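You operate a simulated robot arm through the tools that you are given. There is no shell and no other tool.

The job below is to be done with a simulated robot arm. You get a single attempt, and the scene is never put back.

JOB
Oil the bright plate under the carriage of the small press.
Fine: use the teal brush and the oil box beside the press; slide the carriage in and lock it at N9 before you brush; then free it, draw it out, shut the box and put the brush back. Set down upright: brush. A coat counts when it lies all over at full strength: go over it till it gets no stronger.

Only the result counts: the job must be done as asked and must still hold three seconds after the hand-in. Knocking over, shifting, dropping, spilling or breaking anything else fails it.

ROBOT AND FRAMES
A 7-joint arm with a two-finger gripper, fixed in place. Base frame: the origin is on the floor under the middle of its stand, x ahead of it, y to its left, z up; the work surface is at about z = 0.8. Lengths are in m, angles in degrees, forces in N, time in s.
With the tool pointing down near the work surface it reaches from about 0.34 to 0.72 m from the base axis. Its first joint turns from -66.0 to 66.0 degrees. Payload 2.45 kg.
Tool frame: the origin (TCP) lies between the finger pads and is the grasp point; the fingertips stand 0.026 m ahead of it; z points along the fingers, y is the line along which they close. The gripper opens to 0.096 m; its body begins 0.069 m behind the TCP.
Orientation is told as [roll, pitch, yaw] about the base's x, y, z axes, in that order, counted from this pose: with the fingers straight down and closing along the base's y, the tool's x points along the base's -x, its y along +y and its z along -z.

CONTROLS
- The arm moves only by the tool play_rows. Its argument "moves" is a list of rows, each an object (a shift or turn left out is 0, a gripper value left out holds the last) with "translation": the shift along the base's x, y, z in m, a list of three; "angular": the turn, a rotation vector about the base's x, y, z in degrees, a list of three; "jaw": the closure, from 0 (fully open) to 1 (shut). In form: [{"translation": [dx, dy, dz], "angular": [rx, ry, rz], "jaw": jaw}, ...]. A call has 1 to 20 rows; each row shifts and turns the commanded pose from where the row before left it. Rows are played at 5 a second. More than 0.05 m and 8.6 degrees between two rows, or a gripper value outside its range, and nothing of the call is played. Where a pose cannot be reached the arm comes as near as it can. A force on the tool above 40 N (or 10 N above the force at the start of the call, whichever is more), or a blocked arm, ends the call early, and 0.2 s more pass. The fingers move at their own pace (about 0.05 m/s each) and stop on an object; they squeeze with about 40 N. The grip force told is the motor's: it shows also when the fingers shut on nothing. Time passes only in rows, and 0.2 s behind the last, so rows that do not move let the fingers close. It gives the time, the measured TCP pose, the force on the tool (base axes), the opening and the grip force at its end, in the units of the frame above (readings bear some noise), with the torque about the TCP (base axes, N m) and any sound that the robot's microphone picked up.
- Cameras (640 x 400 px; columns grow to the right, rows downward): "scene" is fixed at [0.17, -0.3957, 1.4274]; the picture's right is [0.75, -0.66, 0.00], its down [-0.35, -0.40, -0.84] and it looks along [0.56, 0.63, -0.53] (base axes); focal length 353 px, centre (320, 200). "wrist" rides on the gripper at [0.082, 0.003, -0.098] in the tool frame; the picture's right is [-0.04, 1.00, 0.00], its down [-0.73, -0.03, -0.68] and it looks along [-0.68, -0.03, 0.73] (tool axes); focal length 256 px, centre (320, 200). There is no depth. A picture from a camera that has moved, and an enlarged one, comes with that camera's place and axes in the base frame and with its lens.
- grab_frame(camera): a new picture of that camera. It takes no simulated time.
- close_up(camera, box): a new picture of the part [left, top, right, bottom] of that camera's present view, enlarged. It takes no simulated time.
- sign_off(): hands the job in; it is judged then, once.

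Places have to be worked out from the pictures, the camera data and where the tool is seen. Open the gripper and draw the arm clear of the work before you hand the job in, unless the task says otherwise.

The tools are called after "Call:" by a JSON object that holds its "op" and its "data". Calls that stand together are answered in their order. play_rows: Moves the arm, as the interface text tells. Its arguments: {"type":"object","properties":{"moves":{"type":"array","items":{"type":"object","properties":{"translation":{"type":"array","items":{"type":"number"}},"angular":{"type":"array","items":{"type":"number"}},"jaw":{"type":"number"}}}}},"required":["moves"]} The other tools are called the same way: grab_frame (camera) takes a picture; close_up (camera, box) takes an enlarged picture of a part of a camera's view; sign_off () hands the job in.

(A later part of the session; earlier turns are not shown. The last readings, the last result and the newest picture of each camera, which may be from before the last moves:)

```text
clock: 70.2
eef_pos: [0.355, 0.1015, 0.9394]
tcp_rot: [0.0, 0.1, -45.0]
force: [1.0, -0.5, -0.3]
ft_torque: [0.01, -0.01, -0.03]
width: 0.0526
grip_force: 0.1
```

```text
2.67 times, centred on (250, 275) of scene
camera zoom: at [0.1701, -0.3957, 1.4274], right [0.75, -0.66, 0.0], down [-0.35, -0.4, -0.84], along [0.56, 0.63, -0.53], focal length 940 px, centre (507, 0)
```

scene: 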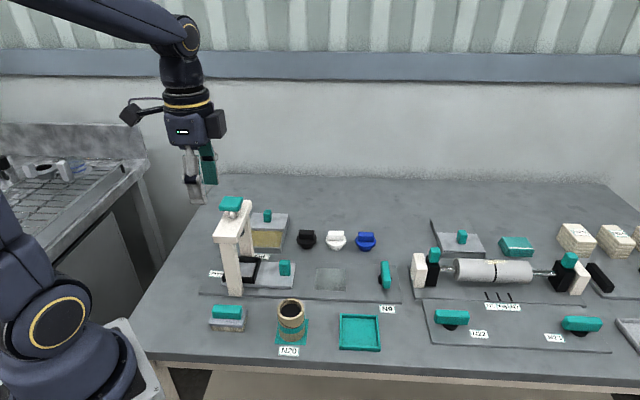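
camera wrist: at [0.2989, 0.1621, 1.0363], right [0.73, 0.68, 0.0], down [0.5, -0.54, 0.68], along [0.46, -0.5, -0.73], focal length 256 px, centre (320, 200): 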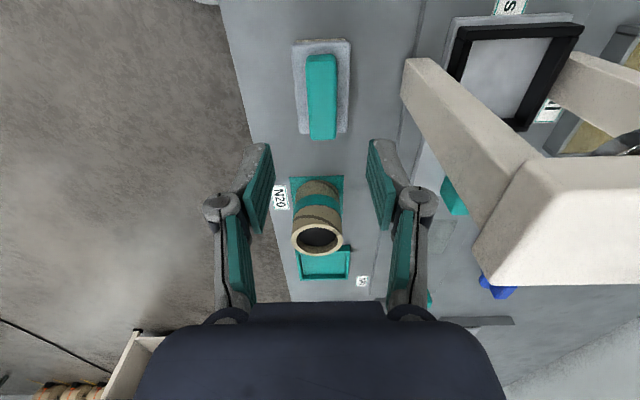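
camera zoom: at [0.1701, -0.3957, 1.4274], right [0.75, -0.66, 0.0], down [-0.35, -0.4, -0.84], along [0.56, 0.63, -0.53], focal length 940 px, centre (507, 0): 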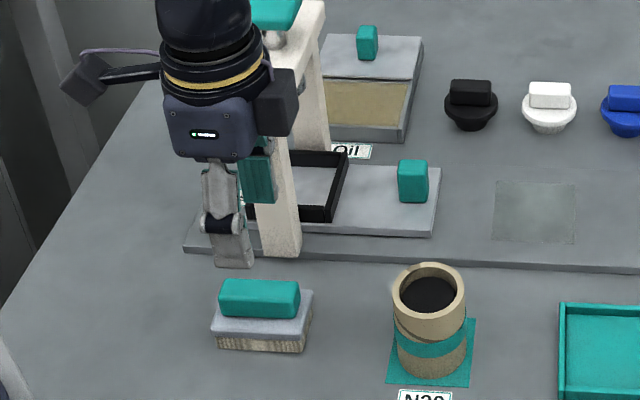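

The handle centre works out at about (0.354, 0.104). I'll centre on it, descend so the fingertips stop just above the brush body, and check before closing.

Call:
{"op": "play_rows", "data": {"moves": [{"translation": [-0.0008, 0.0025, -0.025]}, {"translation": [0, 0, -0.025]}, {"translation": [0, 0, -0.02]}, {"translation": [0, 0, -0.015]}, {"translation": [0, 0, 0]}, {"translation": [0, 0, 0]}]}}

Call:
{"op": "close_up", "data": {"camera": "wrist", "box": [220, 60, 420, 240]}}

Call:
{"op": "close_up", "data": {"camera": "scene", "box": [180, 240, 290, 350]}}

```text
clock: 71.6
eef_pos: [0.3523, 0.109, 0.8533]
tcp_rot: [0.0, -0.2, -45.0]
force: [-0.5, 0.4, -0.6]
ft_torque: [0.01, 0.01, 0.0]
width: 0.0528
grip_force: 0.1
```

```text
2.22 times, centred on (320, 150) of wrist
camera zoom: at [0.2962, 0.1683, 0.9517], right [0.73, 0.68, 0.0], down [0.5, -0.54, 0.68], along [0.46, -0.5, -0.73], focal length 569 px, centre (320, 311)
```

zoom: 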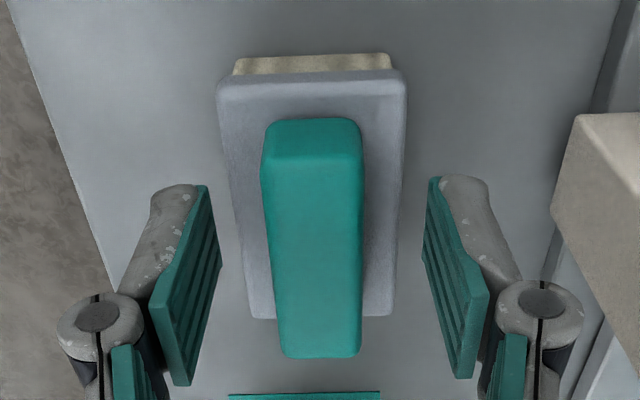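

```text
3.64 times, centred on (235, 295) of scene
camera zoom: at [0.1701, -0.3957, 1.4274], right [0.75, -0.66, 0.0], down [-0.35, -0.4, -0.84], along [0.56, 0.63, -0.53], focal length 1283 px, centre (629, -146)
```

zoom: 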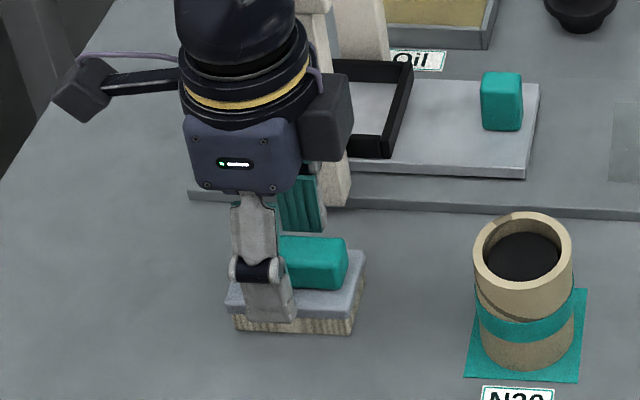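

The brush handle centre resolves to (0.3546, 0.1038), which I'll remember as its home. I'll shift the last few mm to centre on it and close.

Call:
{"op": "play_rows", "data": {"moves": [{"translation": [0.0026, -0.0044, 0]}, {"translation": [0, 0, 0]}, {"translation": [0, 0, 0]}, {"jaw": 1}, {"jaw": 1}, {"jaw": 1}, {"jaw": 1}]}}

Call:
{"op": "close_up", "data": {"camera": "wrist", "box": [220, 60, 420, 240]}}

Call:
{"op": "close_up", "data": {"camera": "scene", "box": [180, 240, 290, 350]}}

```text
clock: 73.2
eef_pos: [0.3552, 0.104, 0.8542]
tcp_rot: [0.0, -0.2, -44.9]
force: [-0.2, -0.7, -0.1]
ft_torque: [0.01, 0.02, -0.02]
width: 0.0213
grip_force: 40.2
```

```text
2.22 times, centred on (320, 150) of wrist
camera zoom: at [0.2997, 0.1641, 0.9513], right [0.73, 0.68, 0.0], down [0.5, -0.54, 0.68], along [0.46, -0.5, -0.73], focal length 569 px, centre (320, 311)
```

zoom: 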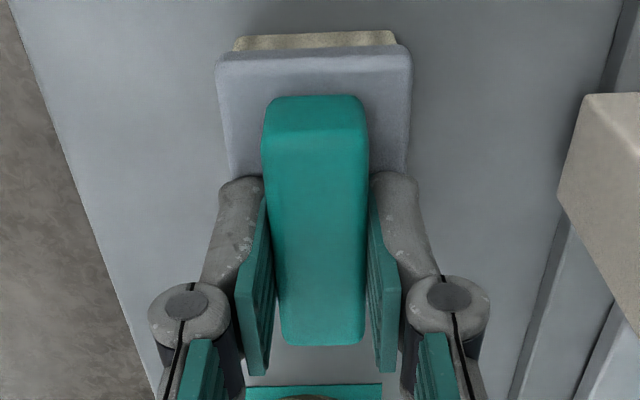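

```text
3.64 times, centred on (235, 295) of scene
camera zoom: at [0.1701, -0.3957, 1.4274], right [0.75, -0.66, 0.0], down [-0.35, -0.4, -0.84], along [0.56, 0.63, -0.53], focal length 1283 px, centre (629, -146)
```

zoom: 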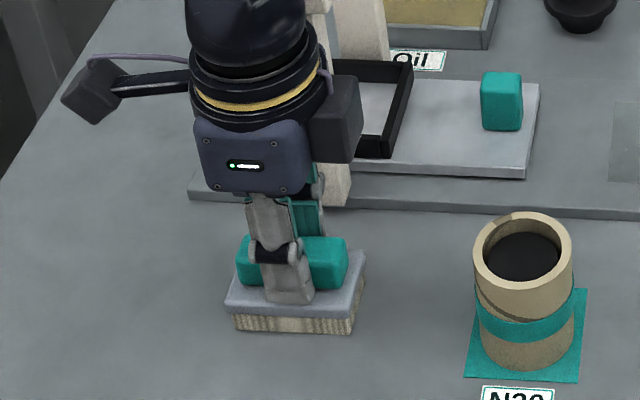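

The brush is held (21 mm handle) with TCP at (0.355, 0.104, 0.854), its base 0.054 below the TCP. I'll lift it straight up, clear the press top, and carry it over the oil bay.

Call:
{"op": "play_rows", "data": {"moves": [{"translation": [0, 0, 0.02]}, {"translation": [0, 0, 0.045]}, {"translation": [0, 0, 0.045]}, {"translation": [0, 0, 0.045]}, {"translation": [0, 0, 0.045]}, {"translation": [0, 0, 0.045]}, {"translation": [0, 0, 0.045]}, {"translation": [0.0337, 0.0298, 0]}, {"translation": [0.0337, 0.0298, 0]}, {"translation": [0.0337, 0.0298, 0]}, {"translation": [0.0337, 0.0298, 0]}, {"translation": [0.0337, 0.0298, 0]}, {"translation": [0.0335, 0.03, 0]}, {"translation": [0, 0, 0]}]}}

Call:
{"op": "grab_frame", "data": {"camera": "wrist"}}

Call:
{"op": "grab_frame", "data": {"camera": "scene"}}

```text
clock: 76.2
eef_pos: [0.5561, 0.2853, 1.1437]
tcp_rot: [-0.2, -0.1, -44.9]
force: [0.5, 0.1, -0.6]
ft_torque: [0.02, 0.01, -0.02]
width: 0.021
grip_force: 39.8
```

```text
taken
camera wrist: at [0.4998, 0.3444, 1.2412], right [0.73, 0.68, 0.0], down [0.5, -0.54, 0.68], along [0.46, -0.5, -0.73], focal length 256 px, centre (320, 200)
```

wrist: 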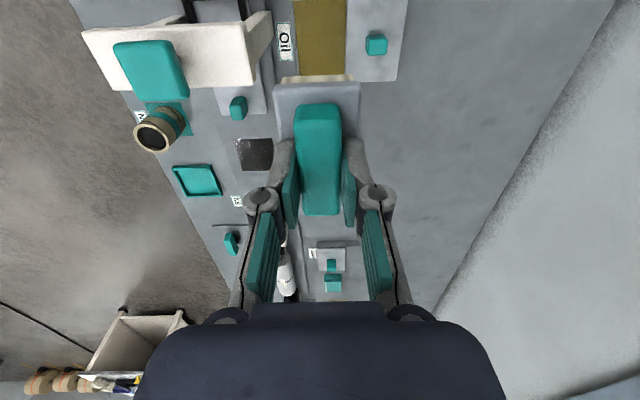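

```text
taken
```

scene: 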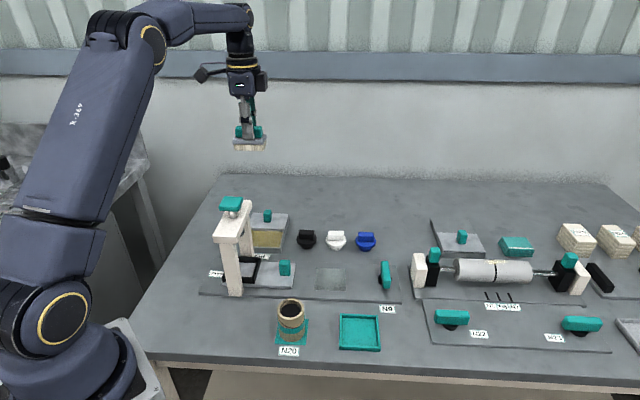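

The brush hangs level over the oil box. I'll descend to about 8 cm above and check alignment with the bay.

Call:
{"op": "play_rows", "data": {"moves": [{"translation": [0.0005, -0.001, -0.045]}, {"translation": [0, 0, -0.045]}, {"translation": [0, 0, -0.045]}, {"translation": [0, 0, -0.045]}, {"translation": [0, 0, -0.02]}, {"translation": [0, 0, 0]}, {"translation": [0, 0, 0]}]}}

Call:
{"op": "grab_frame", "data": {"camera": "wrist"}}

Call:
{"op": "close_up", "data": {"camera": "wrist", "box": [200, 0, 440, 180]}}

Call:
{"op": "close_up", "data": {"camera": "scene", "box": [200, 150, 320, 270]}}

```text
clock: 77.8
eef_pos: [0.559, 0.2827, 0.9456]
tcp_rot: [0.0, -0.1, -45.0]
force: [-0.5, 0.6, -0.6]
ft_torque: [-0.03, -0.01, 0.0]
width: 0.021
grip_force: 40.1
```

```text
taken
camera wrist: at [0.5035, 0.3417, 1.0423], right [0.73, 0.68, 0.0], down [0.5, -0.54, 0.68], along [0.46, -0.5, -0.73], focal length 256 px, centre (320, 200)
```

wrist: 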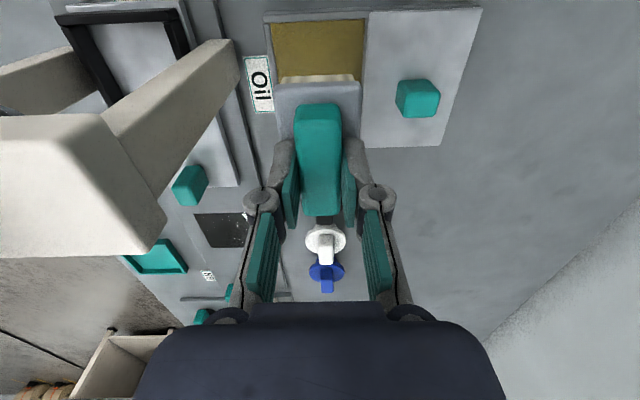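

```text
2.22 times, centred on (320, 90) of wrist
camera zoom: at [0.5035, 0.3417, 1.0423], right [0.73, 0.68, 0.0], down [0.5, -0.54, 0.68], along [0.46, -0.5, -0.73], focal length 569 px, centre (320, 444)
```

zoom: 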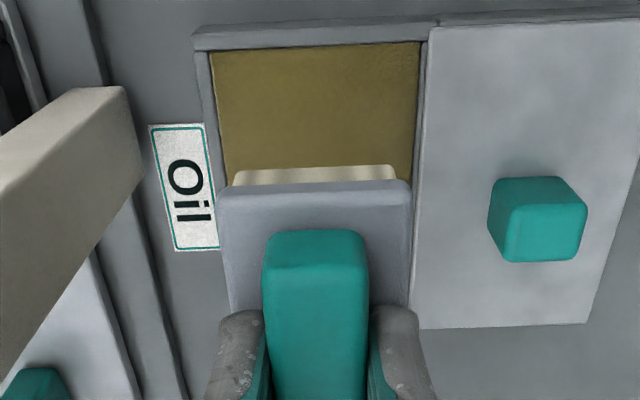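

```text
3.33 times, centred on (260, 210) of scene
camera zoom: at [0.1701, -0.3957, 1.4274], right [0.75, -0.66, 0.0], down [-0.35, -0.4, -0.84], along [0.56, 0.63, -0.53], focal length 1176 px, centre (520, 167)
```

zoom: 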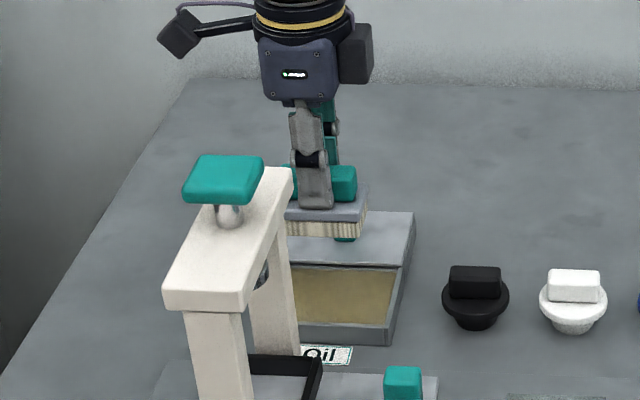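

The brush is centred over the bay (about 14 mm margins each side). I'll lower it in stages toward the oil.

Call:
{"op": "play_rows", "data": {"moves": [{"translation": [0, 0, -0.03]}, {"translation": [0, 0, -0.025]}, {"translation": [0, 0, -0.013]}, {"translation": [0, 0, 0]}]}}

Call:
{"op": "close_up", "data": {"camera": "wrist", "box": [180, 20, 460, 230]}}

Call:
{"op": "close_up", "data": {"camera": "scene", "box": [220, 180, 310, 260]}}

```text
clock: 78.8
eef_pos: [0.5596, 0.2821, 0.8778]
tcp_rot: [0.0, 0.0, -44.9]
force: [0.0, 0.6, -1.3]
ft_torque: [0.01, 0.0, 0.02]
width: 0.0213
grip_force: 39.3
```

```text
1.90 times, centred on (320, 125) of wrist
camera zoom: at [0.5034, 0.3412, 0.9744], right [0.73, 0.68, 0.0], down [0.5, -0.54, 0.68], along [0.46, -0.5, -0.73], focal length 488 px, centre (320, 343)
```

zoom: 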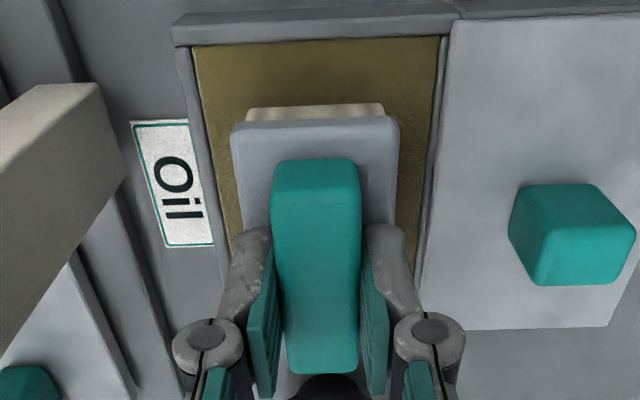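

```text
5.00 times, centred on (265, 220) of scene
camera zoom: at [0.1701, -0.3957, 1.4274], right [0.75, -0.66, 0.0], down [-0.35, -0.4, -0.84], along [0.56, 0.63, -0.53], focal length 1764 px, centre (595, 100)
```

zoom: 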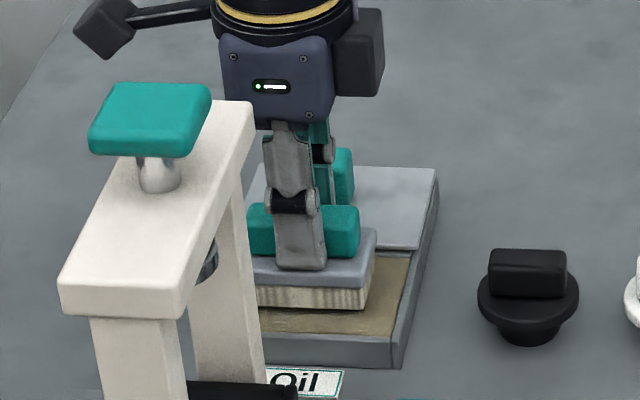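

The brush is just above the oil, centred in the bay. I'll lower in small steps until contact shows.

Call:
{"op": "play_rows", "data": {"moves": [{"translation": [0, 0, -0.004]}, {"translation": [0, 0, -0.003]}, {"translation": [0, 0, 0]}]}}

Call:
{"op": "close_up", "data": {"camera": "scene", "box": [220, 180, 310, 260]}}

Call:
{"op": "close_up", "data": {"camera": "wrist", "box": [180, 20, 460, 230]}}

```text
clock: 79.6
eef_pos: [0.56, 0.2823, 0.8725]
tcp_rot: [0.2, 0.0, -44.8]
force: [-7.3, -6.9, 35.1]
ft_torque: [-0.21, 0.37, -0.03]
width: 0.0213
grip_force: 40.3
```

```text
5.00 times, centred on (265, 220) of scene
camera zoom: at [0.1692, -0.3962, 1.4274], right [0.75, -0.66, 0.0], down [-0.35, -0.4, -0.85], along [0.56, 0.63, -0.53], focal length 1764 px, centre (595, 100)
```

zoom: 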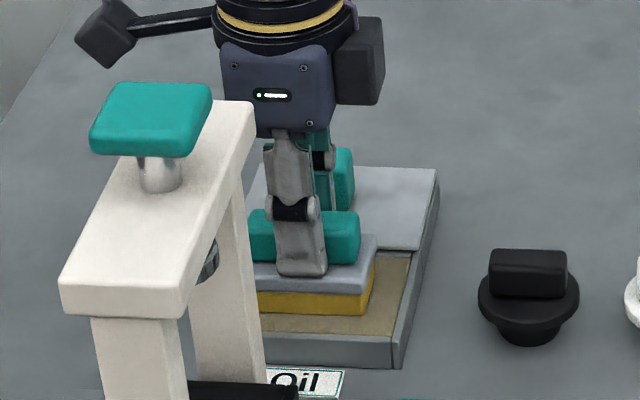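

```text
1.90 times, centred on (320, 125) of wrist
camera zoom: at [0.5031, 0.3415, 0.9694], right [0.73, 0.68, 0.0], down [0.5, -0.54, 0.68], along [0.46, -0.5, -0.73], focal length 488 px, centre (320, 343)
```

zoom: 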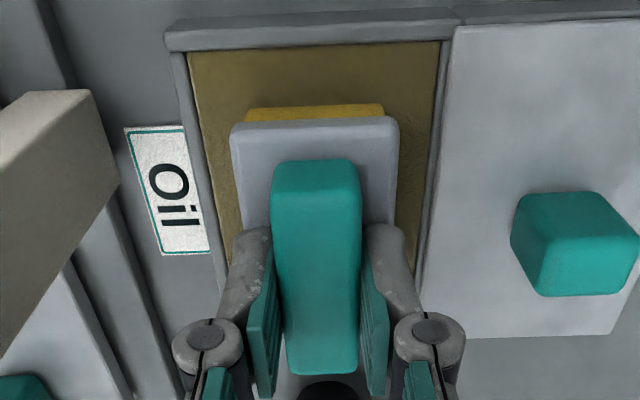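

Contact at TCP z = 0.8725 and the bristles have turned gold: the brush is loaded. I'll lift it out and carry it over to the bright plate.

Call:
{"op": "play_rows", "data": {"moves": [{"translation": [0, 0, 0.01]}, {"translation": [0, 0, 0.035]}, {"translation": [0, 0, 0.04]}, {"translation": [0.0092, -0.0458, 0]}, {"translation": [0.0092, -0.0458, 0]}, {"translation": [0.0092, -0.0458, 0]}, {"translation": [0.0092, -0.0458, 0]}, {"translation": [0.0092, -0.0458, 0]}, {"translation": [0, 0, 0]}, {"translation": [0, 0, 0]}]}}

Call:
{"op": "grab_frame", "data": {"camera": "wrist"}}

Call:
{"op": "close_up", "data": {"camera": "wrist", "box": [200, 0, 440, 180]}}

Call:
{"op": "close_up", "data": {"camera": "scene", "box": [260, 160, 420, 310]}}

```text
clock: 81.8
eef_pos: [0.6049, 0.0522, 0.9531]
tcp_rot: [0.1, -0.1, -44.9]
force: [-0.2, 0.1, -0.4]
ft_torque: [0.03, -0.03, 0.0]
width: 0.0211
grip_force: 40.2
```

```text
taken
camera wrist: at [0.5489, 0.1117, 1.0512], right [0.73, 0.68, 0.0], down [0.5, -0.54, 0.68], along [0.46, -0.5, -0.73], focal length 256 px, centre (320, 200)
```

wrist: 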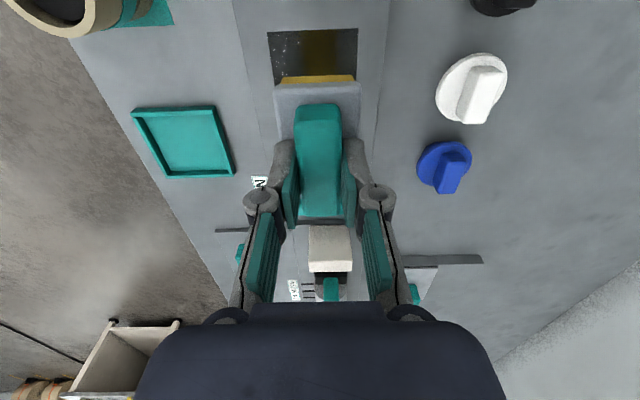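

```text
2.22 times, centred on (320, 90) of wrist
camera zoom: at [0.5489, 0.1117, 1.0512], right [0.73, 0.68, 0.0], down [0.5, -0.54, 0.68], along [0.46, -0.5, -0.73], focal length 569 px, centre (320, 444)
```

zoom: 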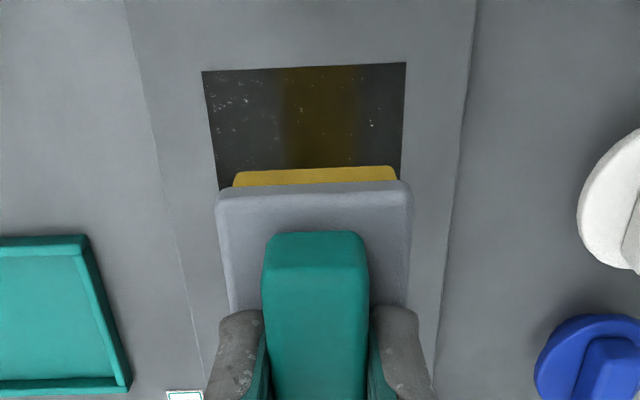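

```text
2.67 times, centred on (340, 235) of scene
camera zoom: at [0.1701, -0.3957, 1.4274], right [0.75, -0.66, 0.0], down [-0.35, -0.4, -0.84], along [0.56, 0.63, -0.53], focal length 940 px, centre (267, 107)
```

zoom: 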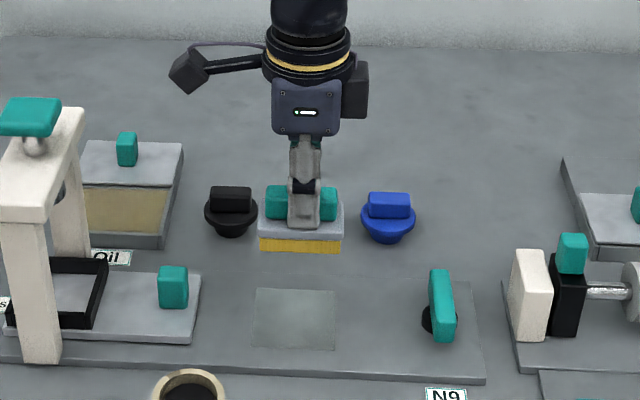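

The plate reflects the brush; its outline puts its centre near (0.598, 0.0525). I'll lower the loaded brush toward the near side of the plate, stopping just above it.

Call:
{"op": "play_rows", "data": {"moves": [{"translation": [-0.0245, -0.0103, -0.02]}, {"translation": [0, 0, -0.03]}, {"translation": [0, 0, -0.025]}, {"translation": [0, 0, 0]}, {"translation": [0, 0, 0]}]}}

Call:
{"op": "close_up", "data": {"camera": "wrist", "box": [180, 20, 460, 230]}}

Call:
{"op": "close_up", "data": {"camera": "scene", "box": [280, 220, 400, 310]}}

```text
clock: 83.0
eef_pos: [0.5804, 0.0413, 0.8784]
tcp_rot: [0.0, 0.0, -44.8]
force: [-0.2, 0.4, -0.8]
ft_torque: [0.02, -0.01, -0.02]
width: 0.0212
grip_force: 39.7
```

```text
1.90 times, centred on (320, 125) of wrist
camera zoom: at [0.525, 0.1008, 0.976], right [0.73, 0.68, 0.0], down [0.5, -0.54, 0.68], along [0.46, -0.5, -0.73], focal length 488 px, centre (320, 343)
```

zoom: 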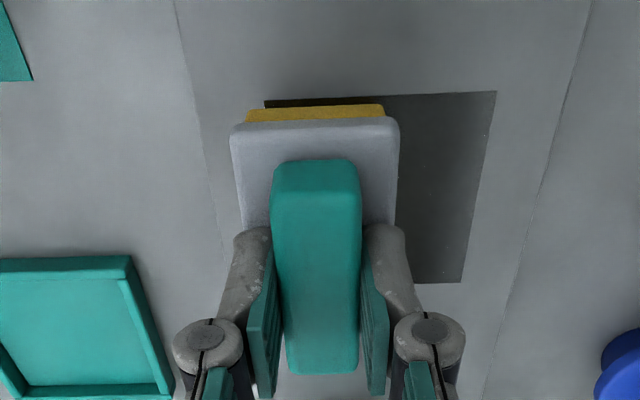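

```text
4.44 times, centred on (340, 265) of scene
camera zoom: at [0.1701, -0.3957, 1.4274], right [0.75, -0.66, 0.0], down [-0.35, -0.4, -0.84], along [0.56, 0.63, -0.53], focal length 1568 px, centre (231, -89)
```

zoom: 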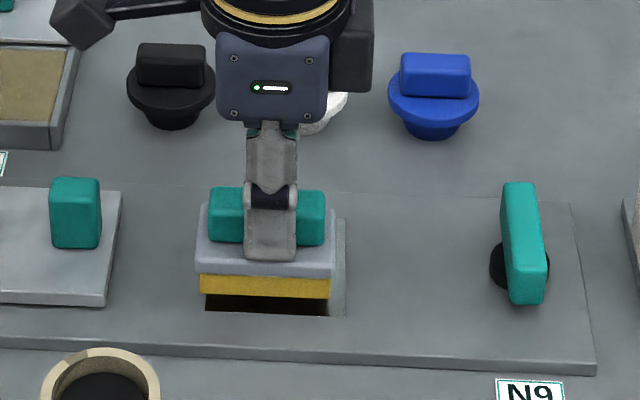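

Refined: plate centre (0.599, 0.0515), 75.6 mm square, and the brush sits over its near-left part. I'll lower to contact in small steps.

Call:
{"op": "play_rows", "data": {"moves": [{"translation": [0, 0, -0.01]}, {"translation": [0, 0, -0.004]}, {"translation": [0, 0, 0]}]}}

```text
clock: 83.8
eef_pos: [0.5793, 0.0414, 0.8647]
tcp_rot: [0.0, -0.2, -44.9]
force: [0.5, -0.3, -0.3]
ft_torque: [0.01, 0.01, 0.03]
width: 0.021
grip_force: 39.7
```

No contact yet at 0.8647; I'll continue in 1 mm steps.

Call:
{"op": "play_rows", "data": {"moves": [{"translation": [0, 0, -0.002]}, {"translation": [0, 0, -0.001]}, {"translation": [0, 0, 0]}]}}

```text
clock: 84.6
eef_pos: [0.5801, 0.0438, 0.8637]
tcp_rot: [0.2, -0.1, -44.9]
force: [-5.2, -1.9, 16.7]
ft_torque: [-0.06, 0.21, -0.04]
width: 0.0211
grip_force: 40.7
```

Contact with about 17 N. I'll now stroke slowly across the plate along +n.

Call:
{"op": "play_rows", "data": {"moves": [{"translation": [0.0035, 0.0035, 0.0002]}, {"translation": [0.0035, 0.0035, 0]}, {"translation": [0.0035, 0.0035, 0]}, {"translation": [0.0035, 0.0035, 0]}, {"translation": [0.0035, 0.0035, 0]}, {"translation": [0.0035, 0.0035, 0]}, {"translation": [0.0035, 0.0035, 0]}, {"translation": [0.0035, 0.0035, 0]}, {"translation": [0, 0, 0]}]}}

Call:
{"op": "close_up", "data": {"camera": "scene", "box": [280, 220, 400, 310]}}

Call:
{"op": "close_up", "data": {"camera": "wrist", "box": [180, 20, 460, 230]}}

```text
clock: 86.6
eef_pos: [0.608, 0.0718, 0.8635]
tcp_rot: [-0.2, 0.0, -44.9]
force: [-2.3, -0.8, 4.9]
ft_torque: [-0.15, -0.09, -0.06]
width: 0.021
grip_force: 39.8
```

```text
4.44 times, centred on (340, 265) of scene
camera zoom: at [0.1699, -0.3958, 1.4274], right [0.75, -0.66, 0.0], down [-0.35, -0.4, -0.85], along [0.56, 0.63, -0.53], focal length 1568 px, centre (231, -89)
```

zoom: 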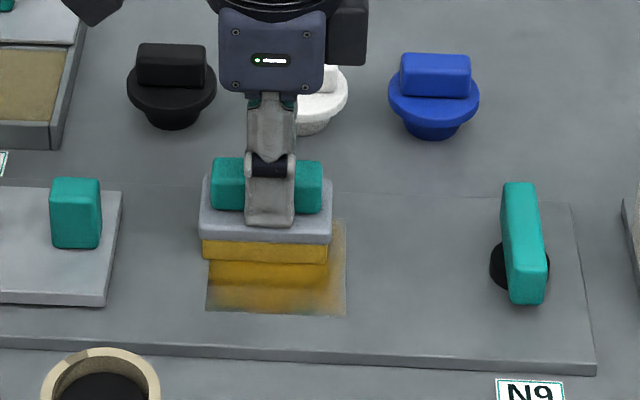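

```text
1.90 times, centred on (320, 125) of wrist
camera zoom: at [0.5523, 0.1303, 0.9607], right [0.73, 0.68, 0.0], down [0.5, -0.54, 0.68], along [0.46, -0.5, -0.73], focal length 488 px, centre (320, 343)
```

zoom: 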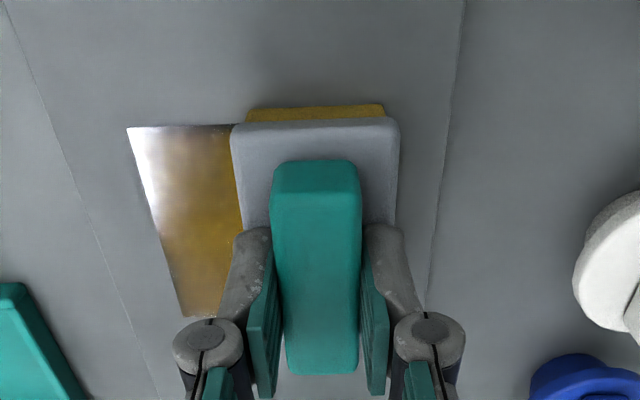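

Oil goes on as an amber film, thinner at the near and right edges. I'll shift toward +s and stroke back, keeping light pressure.

Call:
{"op": "play_rows", "data": {"moves": [{"translation": [0.005, -0.005, -0.0003]}, {"translation": [0.005, -0.005, 0]}, {"translation": [-0.0039, -0.0039, 0]}, {"translation": [-0.0039, -0.0039, 0]}, {"translation": [-0.0039, -0.0039, 0]}, {"translation": [-0.0039, -0.0039, 0]}, {"translation": [-0.0039, -0.0039, 0]}, {"translation": [-0.0039, -0.0039, 0]}, {"translation": [-0.0039, -0.0039, 0]}, {"translation": [-0.0039, -0.0039, 0]}, {"translation": [0, 0, 0]}]}}

Call:
{"op": "close_up", "data": {"camera": "scene", "box": [280, 220, 400, 310]}}

Call:
{"op": "close_up", "data": {"camera": "wrist", "box": [180, 20, 460, 230]}}

```text
clock: 89.0
eef_pos: [0.5873, 0.0294, 0.8634]
tcp_rot: [0.2, -0.2, -44.9]
force: [7.4, 5.8, 27.3]
ft_torque: [0.45, 0.09, -0.13]
width: 0.0207
grip_force: 41.0
```

```text
4.44 times, centred on (340, 265) of scene
camera zoom: at [0.1697, -0.3956, 1.4275], right [0.75, -0.66, 0.0], down [-0.35, -0.4, -0.85], along [0.56, 0.63, -0.53], focal length 1568 px, centre (231, -89)
```

zoom: 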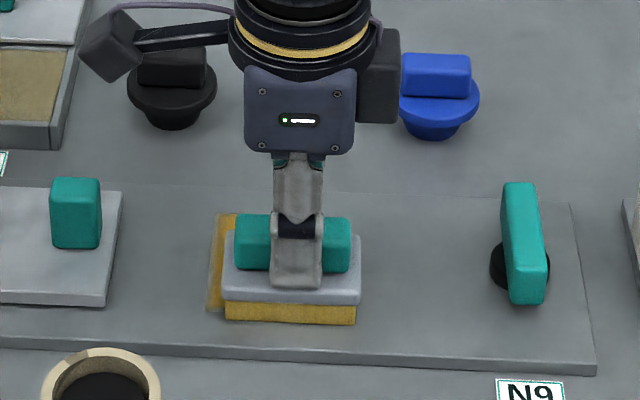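

```text
1.90 times, centred on (320, 125) of wrist
camera zoom: at [0.5318, 0.0892, 0.9602], right [0.73, 0.68, 0.0], down [0.5, -0.54, 0.68], along [0.47, -0.5, -0.73], focal length 488 px, centre (320, 343)
```

zoom: 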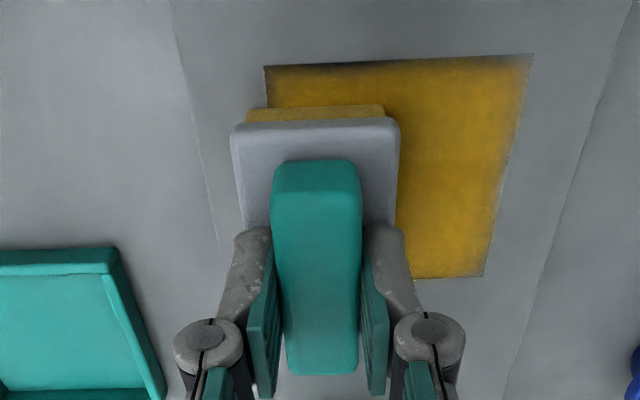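

Most of the plate is amber; a thin strip at the press-side edge still lacks oil. I'll shift toward -s by 16 mm and stroke back along +n, easing the pressure a little.

Call:
{"op": "play_rows", "data": {"moves": [{"translation": [-0.0057, 0.0057, 0.0004]}, {"translation": [-0.0057, 0.0057, 0]}, {"translation": [0.0039, 0.0039, 0]}, {"translation": [0.0039, 0.0039, 0]}, {"translation": [0.0039, 0.0039, 0]}, {"translation": [0.0039, 0.0039, 0]}, {"translation": [0.0039, 0.0039, 0]}, {"translation": [0.0039, 0.0039, 0]}, {"translation": [0.0039, 0.0039, 0]}, {"translation": [0.0039, 0.0039, 0]}, {"translation": [0.0039, 0.0039, 0]}, {"translation": [0, 0, 0]}]}}

Call:
{"op": "close_up", "data": {"camera": "scene", "box": [280, 220, 400, 310]}}

Call:
{"op": "close_up", "data": {"camera": "wrist", "box": [180, 20, 460, 230]}}

```text
clock: 91.6
eef_pos: [0.6109, 0.0757, 0.8622]
tcp_rot: [0.0, 0.0, -44.8]
force: [-5.6, -5.2, 22.9]
ft_torque: [-0.17, 0.19, -0.02]
width: 0.0211
grip_force: 40.2
```

```text
4.44 times, centred on (340, 265) of scene
camera zoom: at [0.1695, -0.3959, 1.4274], right [0.75, -0.66, 0.0], down [-0.35, -0.4, -0.85], along [0.56, 0.63, -0.53], focal length 1568 px, centre (231, -89)
```

zoom: 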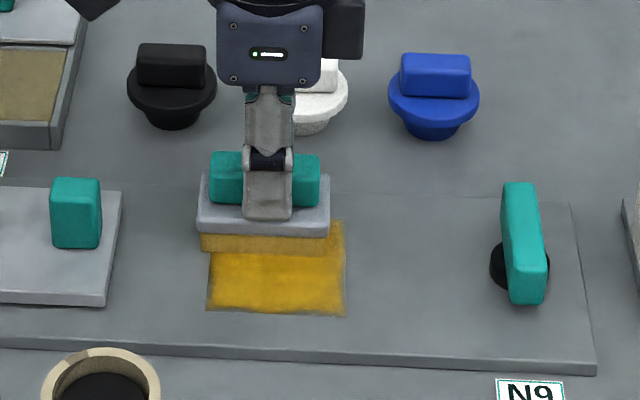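

```text
1.90 times, centred on (320, 125) of wrist
camera zoom: at [0.5549, 0.1351, 0.9603], right [0.73, 0.68, 0.0], down [0.5, -0.54, 0.68], along [0.46, -0.5, -0.73], focal length 488 px, centre (320, 343)
```

zoom: 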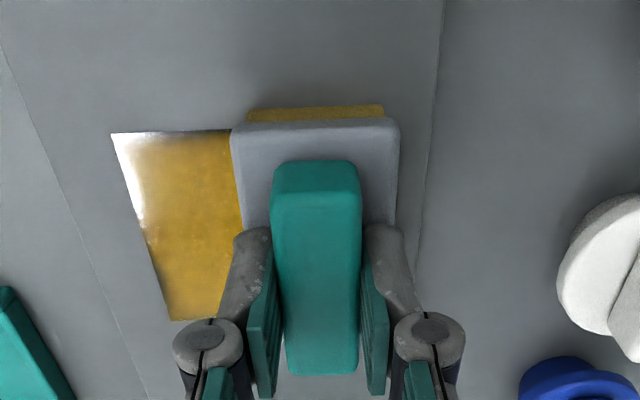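

The near press-side corner is still thin, and the bristles are paler (less oil left). One more stroke back to that corner, then I'll judge whether to re-dip.

Call:
{"op": "play_rows", "data": {"moves": [{"translation": [-0.0037, -0.0037, 0.0003]}, {"translation": [-0.0037, -0.0037, 0]}, {"translation": [-0.0037, -0.0037, 0]}, {"translation": [-0.0037, -0.0037, 0]}, {"translation": [-0.0037, -0.0037, 0]}, {"translation": [-0.0037, -0.0037, 0]}, {"translation": [-0.0037, -0.0037, 0]}, {"translation": [-0.0037, -0.0037, 0]}, {"translation": [-0.0037, -0.0037, 0]}, {"translation": [-0.0037, -0.0037, 0]}, {"translation": [-0.0021, 0.0021, 0]}, {"translation": [0.0042, -0.0042, 0]}, {"translation": [-0.0042, 0.0042, 0]}, {"translation": [0, 0, 0]}]}}

Call:
{"op": "close_up", "data": {"camera": "scene", "box": [280, 220, 400, 310]}}

Call:
{"op": "close_up", "data": {"camera": "wrist", "box": [180, 20, 460, 230]}}

```text
clock: 94.6
eef_pos: [0.5706, 0.0412, 0.8627]
tcp_rot: [0.0, 0.0, -45.0]
force: [1.1, -1.7, 2.0]
ft_torque: [-0.08, -0.06, -0.01]
width: 0.0212
grip_force: 40.3
```

```text
4.44 times, centred on (340, 265) of scene
camera zoom: at [0.17, -0.3957, 1.4274], right [0.75, -0.66, 0.0], down [-0.35, -0.4, -0.84], along [0.56, 0.63, -0.53], focal length 1568 px, centre (231, -89)
```

zoom: 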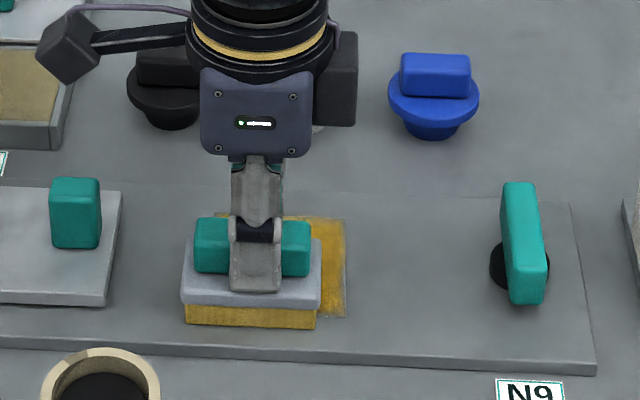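

```text
1.90 times, centred on (320, 125) of wrist
camera zoom: at [0.5153, 0.1007, 0.9606], right [0.73, 0.68, 0.0], down [0.5, -0.54, 0.68], along [0.46, -0.5, -0.73], focal length 488 px, centre (320, 343)
```

zoom: 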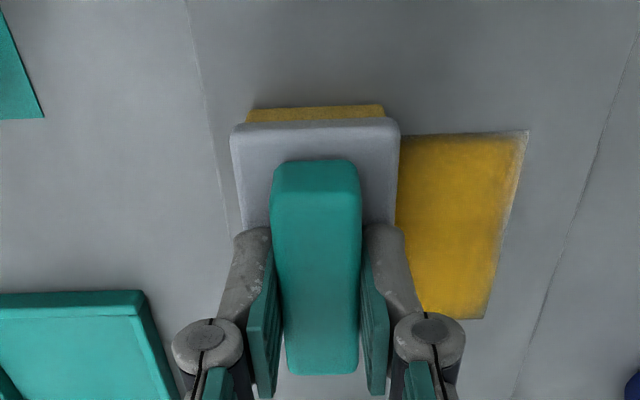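

I'll lift and go back for a second dip, taking a picture of the bare plate on the way to judge the coat.

Call:
{"op": "play_rows", "data": {"moves": [{"translation": [0, 0, 0.02]}, {"translation": [0, 0, 0.04]}, {"translation": [0, 0, 0.037]}, {"translation": [-0.0023, 0.0482, 0]}, {"translation": [-0.0023, 0.0482, 0]}, {"translation": [-0.0023, 0.0482, 0]}, {"translation": [-0.0023, 0.0482, 0]}, {"translation": [-0.0023, 0.0482, 0]}, {"translation": [0, 0, 0]}, {"translation": [0, 0, 0]}]}}

Call:
{"op": "close_up", "data": {"camera": "scene", "box": [295, 250, 375, 305]}}

Call:
{"op": "close_up", "data": {"camera": "wrist", "box": [180, 0, 460, 210]}}

```text
clock: 96.8
eef_pos: [0.5641, 0.2829, 0.9601]
tcp_rot: [0.0, -0.1, -44.8]
force: [-0.2, 0.1, -1.3]
ft_torque: [0.01, -0.03, -0.04]
width: 0.0211
grip_force: 39.5
```

```text
7.27 times, centred on (335, 278) of scene
camera zoom: at [0.1701, -0.3957, 1.4274], right [0.75, -0.66, 0.0], down [-0.35, -0.4, -0.84], along [0.56, 0.63, -0.53], focal length 2565 px, centre (211, -364)
```

zoom: 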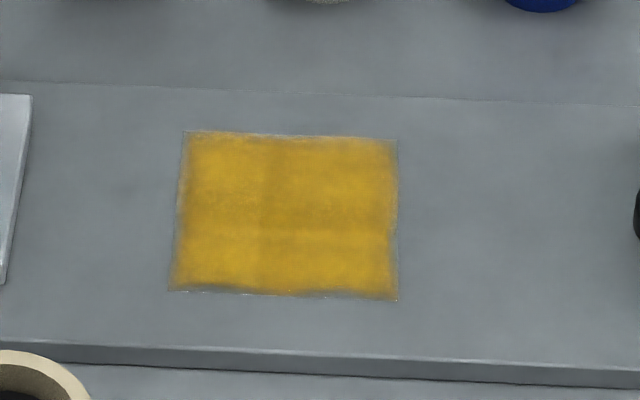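

```text
1.90 times, centred on (320, 105) of wrist
camera zoom: at [0.5076, 0.3429, 1.0582], right [0.73, 0.68, 0.0], down [0.5, -0.54, 0.68], along [0.46, -0.5, -0.73], focal length 488 px, centre (320, 381)
```

zoom: 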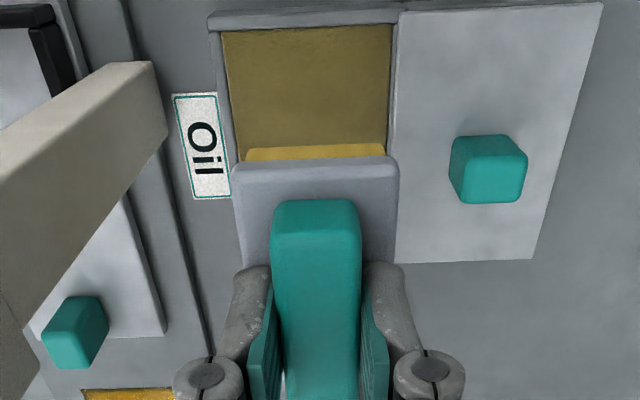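

The coat covers nearly everything with thin rims on all four edges. I'll dip again: centre over the bay and lower to light contact.

Call:
{"op": "play_rows", "data": {"moves": [{"translation": [-0.005, -0.0002, -0.02]}, {"translation": [0, 0, -0.03]}, {"translation": [0, 0, -0.025]}, {"translation": [0, 0, -0.01]}, {"translation": [0, 0, -0.0025]}, {"translation": [0, 0, 0]}]}}

Call:
{"op": "close_up", "data": {"camera": "scene", "box": [220, 180, 310, 260]}}

```text
clock: 98.2
eef_pos: [0.5554, 0.2814, 0.8732]
tcp_rot: [0.0, -0.1, -44.9]
force: [0.2, -0.1, -0.6]
ft_torque: [-0.02, 0.01, 0.0]
width: 0.0212
grip_force: 40.2
```

```text
5.00 times, centred on (265, 220) of scene
camera zoom: at [0.1701, -0.3957, 1.4274], right [0.75, -0.66, 0.0], down [-0.35, -0.4, -0.84], along [0.56, 0.63, -0.53], focal length 1764 px, centre (595, 100)
```

zoom: 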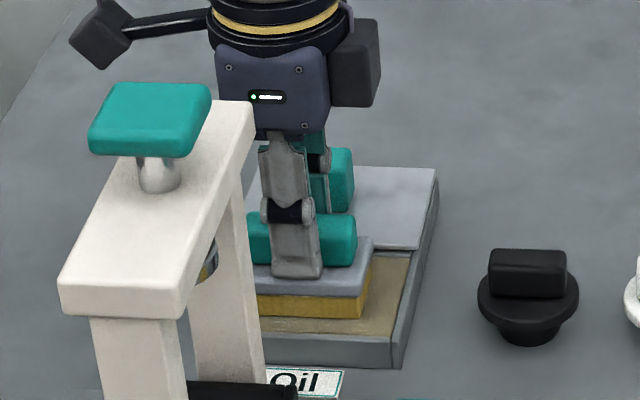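

Not touching yet. I'll lower another 1.5 mm for contact.

Call:
{"op": "play_rows", "data": {"moves": [{"translation": [0, 0, -0.001]}, {"translation": [0, 0, -0.0008]}, {"translation": [0, 0, 0]}]}}

Call:
{"op": "close_up", "data": {"camera": "scene", "box": [220, 180, 310, 260]}}

```text
clock: 99.0
eef_pos: [0.5564, 0.2829, 0.8719]
tcp_rot: [0.1, -0.1, -44.9]
force: [-1.5, -3.0, 18.1]
ft_torque: [-0.08, 0.26, 0.02]
width: 0.0211
grip_force: 40.7
```

```text
5.00 times, centred on (265, 220) of scene
camera zoom: at [0.1697, -0.396, 1.4274], right [0.75, -0.66, 0.0], down [-0.35, -0.4, -0.85], along [0.56, 0.63, -0.53], focal length 1764 px, centre (595, 100)
```

zoom: 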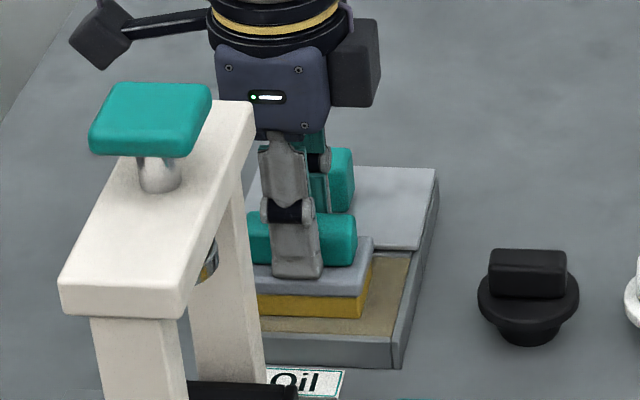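

Loaded again (18 N contact). I'll carry it back to the plate, this time starting at its far/right corner.

Call:
{"op": "play_rows", "data": {"moves": [{"translation": [0, 0, 0]}, {"translation": [0, 0, 0.012]}, {"translation": [0, 0, 0.035]}, {"translation": [0, 0, 0.035]}, {"translation": [0.0133, -0.044, 0]}, {"translation": [0.0133, -0.044, 0]}, {"translation": [0.0133, -0.044, 0]}, {"translation": [0.0133, -0.044, 0]}, {"translation": [0.0133, -0.044, 0]}, {"translation": [0, 0, -0.03]}, {"translation": [0, 0, -0.03]}, {"translation": [0, 0, -0.025]}, {"translation": [0, 0, 0]}, {"translation": [0, 0, 0]}]}}

Call:
{"op": "close_up", "data": {"camera": "wrist", "box": [180, 20, 460, 230]}}

```text
clock: 102.0
eef_pos: [0.6225, 0.0618, 0.8677]
tcp_rot: [0.0, -0.1, -45.0]
force: [-0.6, -0.2, -1.1]
ft_torque: [0.04, 0.01, 0.01]
width: 0.0212
grip_force: 40.1
```

```text
1.90 times, centred on (320, 125) of wrist
camera zoom: at [0.5665, 0.1214, 0.965], right [0.73, 0.68, 0.0], down [0.5, -0.54, 0.68], along [0.46, -0.5, -0.73], focal length 488 px, centre (320, 343)
```

zoom: 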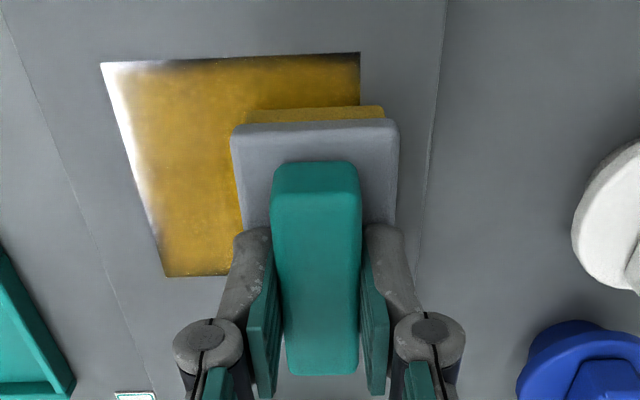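

The near edge and the press-side edge are the thin ones; the brush fades toward its own rim, so I need to run it further past the plate edges. I'll make contact and run a longer stroke toward the near edge, then slide along that edge.

Call:
{"op": "play_rows", "data": {"moves": [{"translation": [0.0085, 0, -0.0035]}, {"translation": [0, 0, -0.0018]}, {"translation": [-0.0037, -0.0037, 0]}, {"translation": [-0.0037, -0.0037, 0]}, {"translation": [-0.0037, -0.0037, 0]}, {"translation": [-0.0037, -0.0037, 0]}, {"translation": [-0.0037, -0.0037, 0]}, {"translation": [-0.0037, -0.0037, 0]}, {"translation": [-0.0037, -0.0037, 0]}, {"translation": [-0.0037, -0.0037, 0]}, {"translation": [-0.0037, -0.0037, 0]}, {"translation": [-0.0037, -0.0037, 0]}, {"translation": [-0.0037, -0.0037, 0]}, {"translation": [-0.0037, -0.0037, 0]}, {"translation": [-0.0053, 0.0053, 0]}, {"translation": [-0.0053, 0.0053, 0]}, {"translation": [-0.0053, 0.0053, 0]}, {"translation": [-0.0053, 0.0053, 0]}, {"translation": [0, 0, 0]}]}}

Call:
{"op": "close_up", "data": {"camera": "wrist", "box": [180, 20, 460, 230]}}

Call:
{"op": "close_up", "data": {"camera": "scene", "box": [280, 220, 400, 310]}}

```text
clock: 106.0
eef_pos: [0.5648, 0.0385, 0.8625]
tcp_rot: [0.2, -0.4, -44.9]
force: [7.5, -9.2, 31.4]
ft_torque: [-0.18, -0.04, 0.04]
width: 0.0211
grip_force: 39.7
```

```text
1.90 times, centred on (320, 125) of wrist
camera zoom: at [0.5091, 0.0981, 0.96], right [0.73, 0.68, 0.0], down [0.49, -0.54, 0.68], along [0.47, -0.5, -0.73], focal length 488 px, centre (320, 343)
```

zoom: 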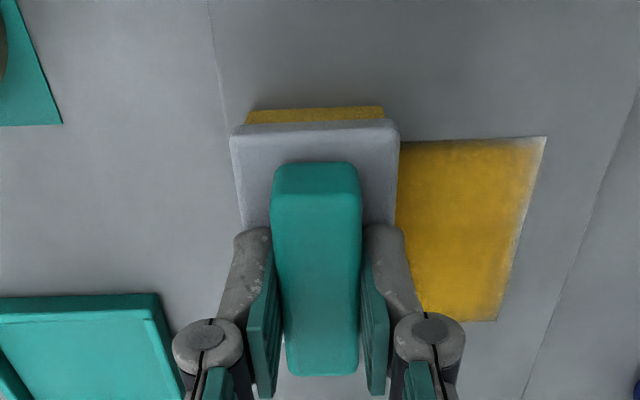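

```text
4.44 times, centred on (340, 265) of scene
camera zoom: at [0.1696, -0.396, 1.4274], right [0.75, -0.66, 0.0], down [-0.35, -0.4, -0.85], along [0.56, 0.63, -0.53], focal length 1568 px, centre (231, -89)
```

zoom: 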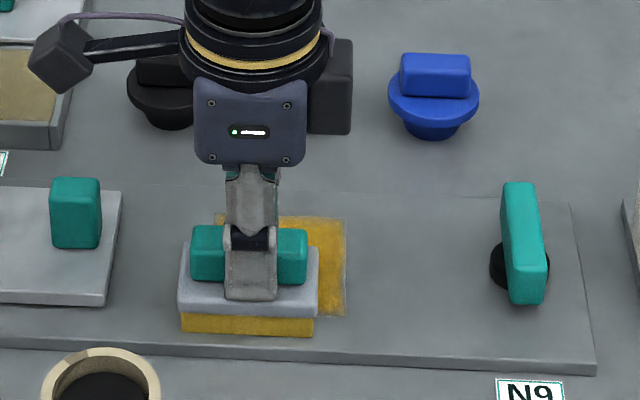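

Force is a bit high at 31 N, so I'll ease 0.6 mm. Next: stroke along the press-side to the far edge, then slide along the far edge toward +s.

Call:
{"op": "play_rows", "data": {"moves": [{"translation": [0.0037, 0.0037, 0.0006]}, {"translation": [0.0037, 0.0037, 0]}, {"translation": [0.0037, 0.0037, 0]}, {"translation": [0.0037, 0.0037, 0]}, {"translation": [0.0037, 0.0037, 0]}, {"translation": [0.0037, 0.0037, 0]}, {"translation": [0.0037, 0.0037, 0]}, {"translation": [0.0037, 0.0037, 0]}, {"translation": [0.0037, 0.0037, 0]}, {"translation": [0.0037, 0.0037, 0]}, {"translation": [0.0037, 0.0037, 0]}, {"translation": [0.0037, 0.0037, 0]}, {"translation": [0.0037, 0.0037, 0]}, {"translation": [0.0053, -0.0053, 0]}, {"translation": [0.0053, -0.0053, 0]}, {"translation": [0.0053, -0.0053, 0]}, {"translation": [0.0053, -0.0053, 0]}, {"translation": [0, 0, 0]}]}}

Call:
{"op": "close_up", "data": {"camera": "wrist", "box": [180, 20, 460, 230]}}

Call:
{"op": "close_up", "data": {"camera": "scene", "box": [280, 220, 400, 310]}}

```text
clock: 109.8
eef_pos: [0.6342, 0.0664, 0.8627]
tcp_rot: [0.2, 0.1, -44.9]
force: [-2.4, 5.3, 17.4]
ft_torque: [0.26, 0.21, 0.0]
width: 0.0208
grip_force: 40.2
```

```text
1.90 times, centred on (320, 125) of wrist
camera zoom: at [0.5779, 0.1259, 0.9604], right [0.73, 0.68, 0.0], down [0.5, -0.54, 0.68], along [0.46, -0.5, -0.73], focal length 488 px, centre (320, 343)
```

zoom: 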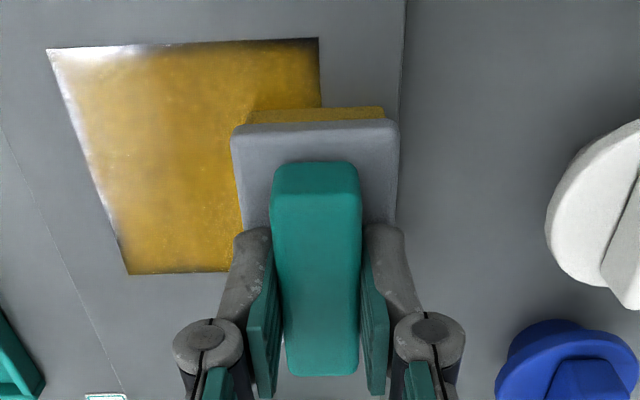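

```text
4.44 times, centred on (340, 265) of scene
camera zoom: at [0.1696, -0.3956, 1.4275], right [0.75, -0.66, 0.0], down [-0.35, -0.4, -0.85], along [0.56, 0.63, -0.53], focal length 1568 px, centre (231, -89)
```

zoom: 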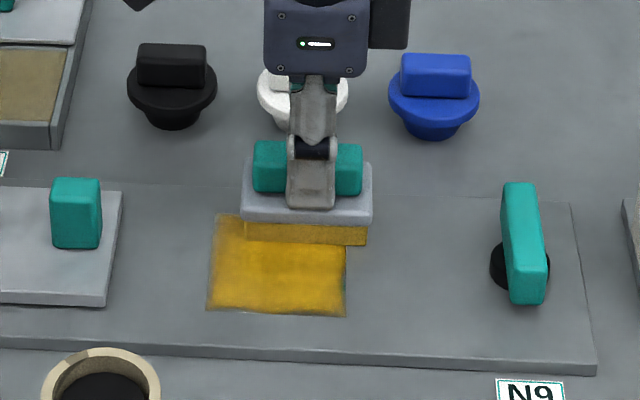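

Better everywhere; the press-side edge and its near corner are still the faintest. I'll stroke back to the near edge, then slide along it well past the press-side edge.

Call:
{"op": "play_rows", "data": {"moves": [{"translation": [-0.0037, -0.0037, 0]}, {"translation": [-0.0037, -0.0037, 0]}, {"translation": [-0.0037, -0.0037, 0]}, {"translation": [-0.0037, -0.0037, 0]}, {"translation": [-0.0037, -0.0037, 0]}, {"translation": [-0.0037, -0.0037, 0]}, {"translation": [-0.0037, -0.0037, 0]}, {"translation": [-0.0037, -0.0037, 0]}, {"translation": [-0.0037, -0.0037, 0]}, {"translation": [-0.0037, -0.0037, 0]}, {"translation": [-0.0037, -0.0037, 0]}, {"translation": [-0.0037, -0.0037, 0]}, {"translation": [-0.0037, -0.0037, 0]}, {"translation": [-0.0053, 0.0053, 0]}, {"translation": [-0.0053, 0.0053, 0]}, {"translation": [-0.0053, 0.0053, 0]}, {"translation": [-0.0053, 0.0053, 0]}, {"translation": [-0.0053, 0.0053, 0]}, {"translation": [-0.0053, 0.0053, 0]}]}}

Call:
{"op": "close_up", "data": {"camera": "wrist", "box": [180, 20, 460, 230]}}

Call:
{"op": "close_up", "data": {"camera": "scene", "box": [280, 220, 400, 310]}}

```text
clock: 113.8
eef_pos: [0.5554, 0.0498, 0.8632]
tcp_rot: [0.0, -0.2, -45.0]
force: [3.1, -3.4, 11.5]
ft_torque: [-0.03, 0.0, 0.02]
width: 0.0212
grip_force: 40.7
```

```text
1.90 times, centred on (320, 125) of wrist
camera zoom: at [0.4989, 0.1084, 0.9604], right [0.73, 0.68, 0.0], down [0.5, -0.54, 0.68], along [0.46, -0.5, -0.73], focal length 488 px, centre (320, 343)
```

zoom: 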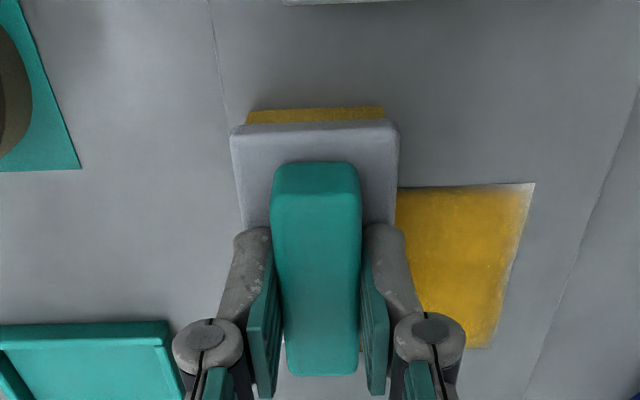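

```text
4.44 times, centred on (340, 265) of scene
camera zoom: at [0.1699, -0.3958, 1.4274], right [0.75, -0.66, 0.0], down [-0.35, -0.4, -0.85], along [0.56, 0.63, -0.53], focal length 1568 px, centre (231, -89)
```

zoom: 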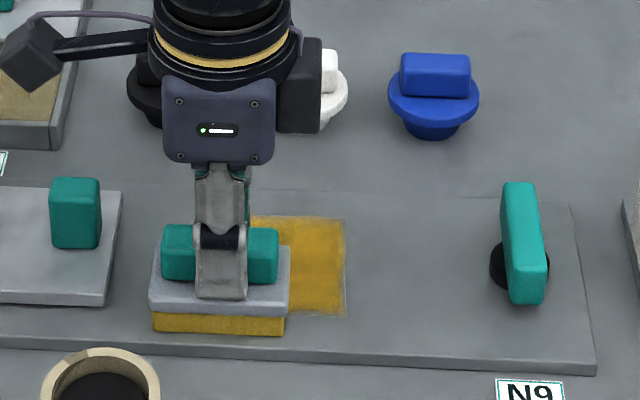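

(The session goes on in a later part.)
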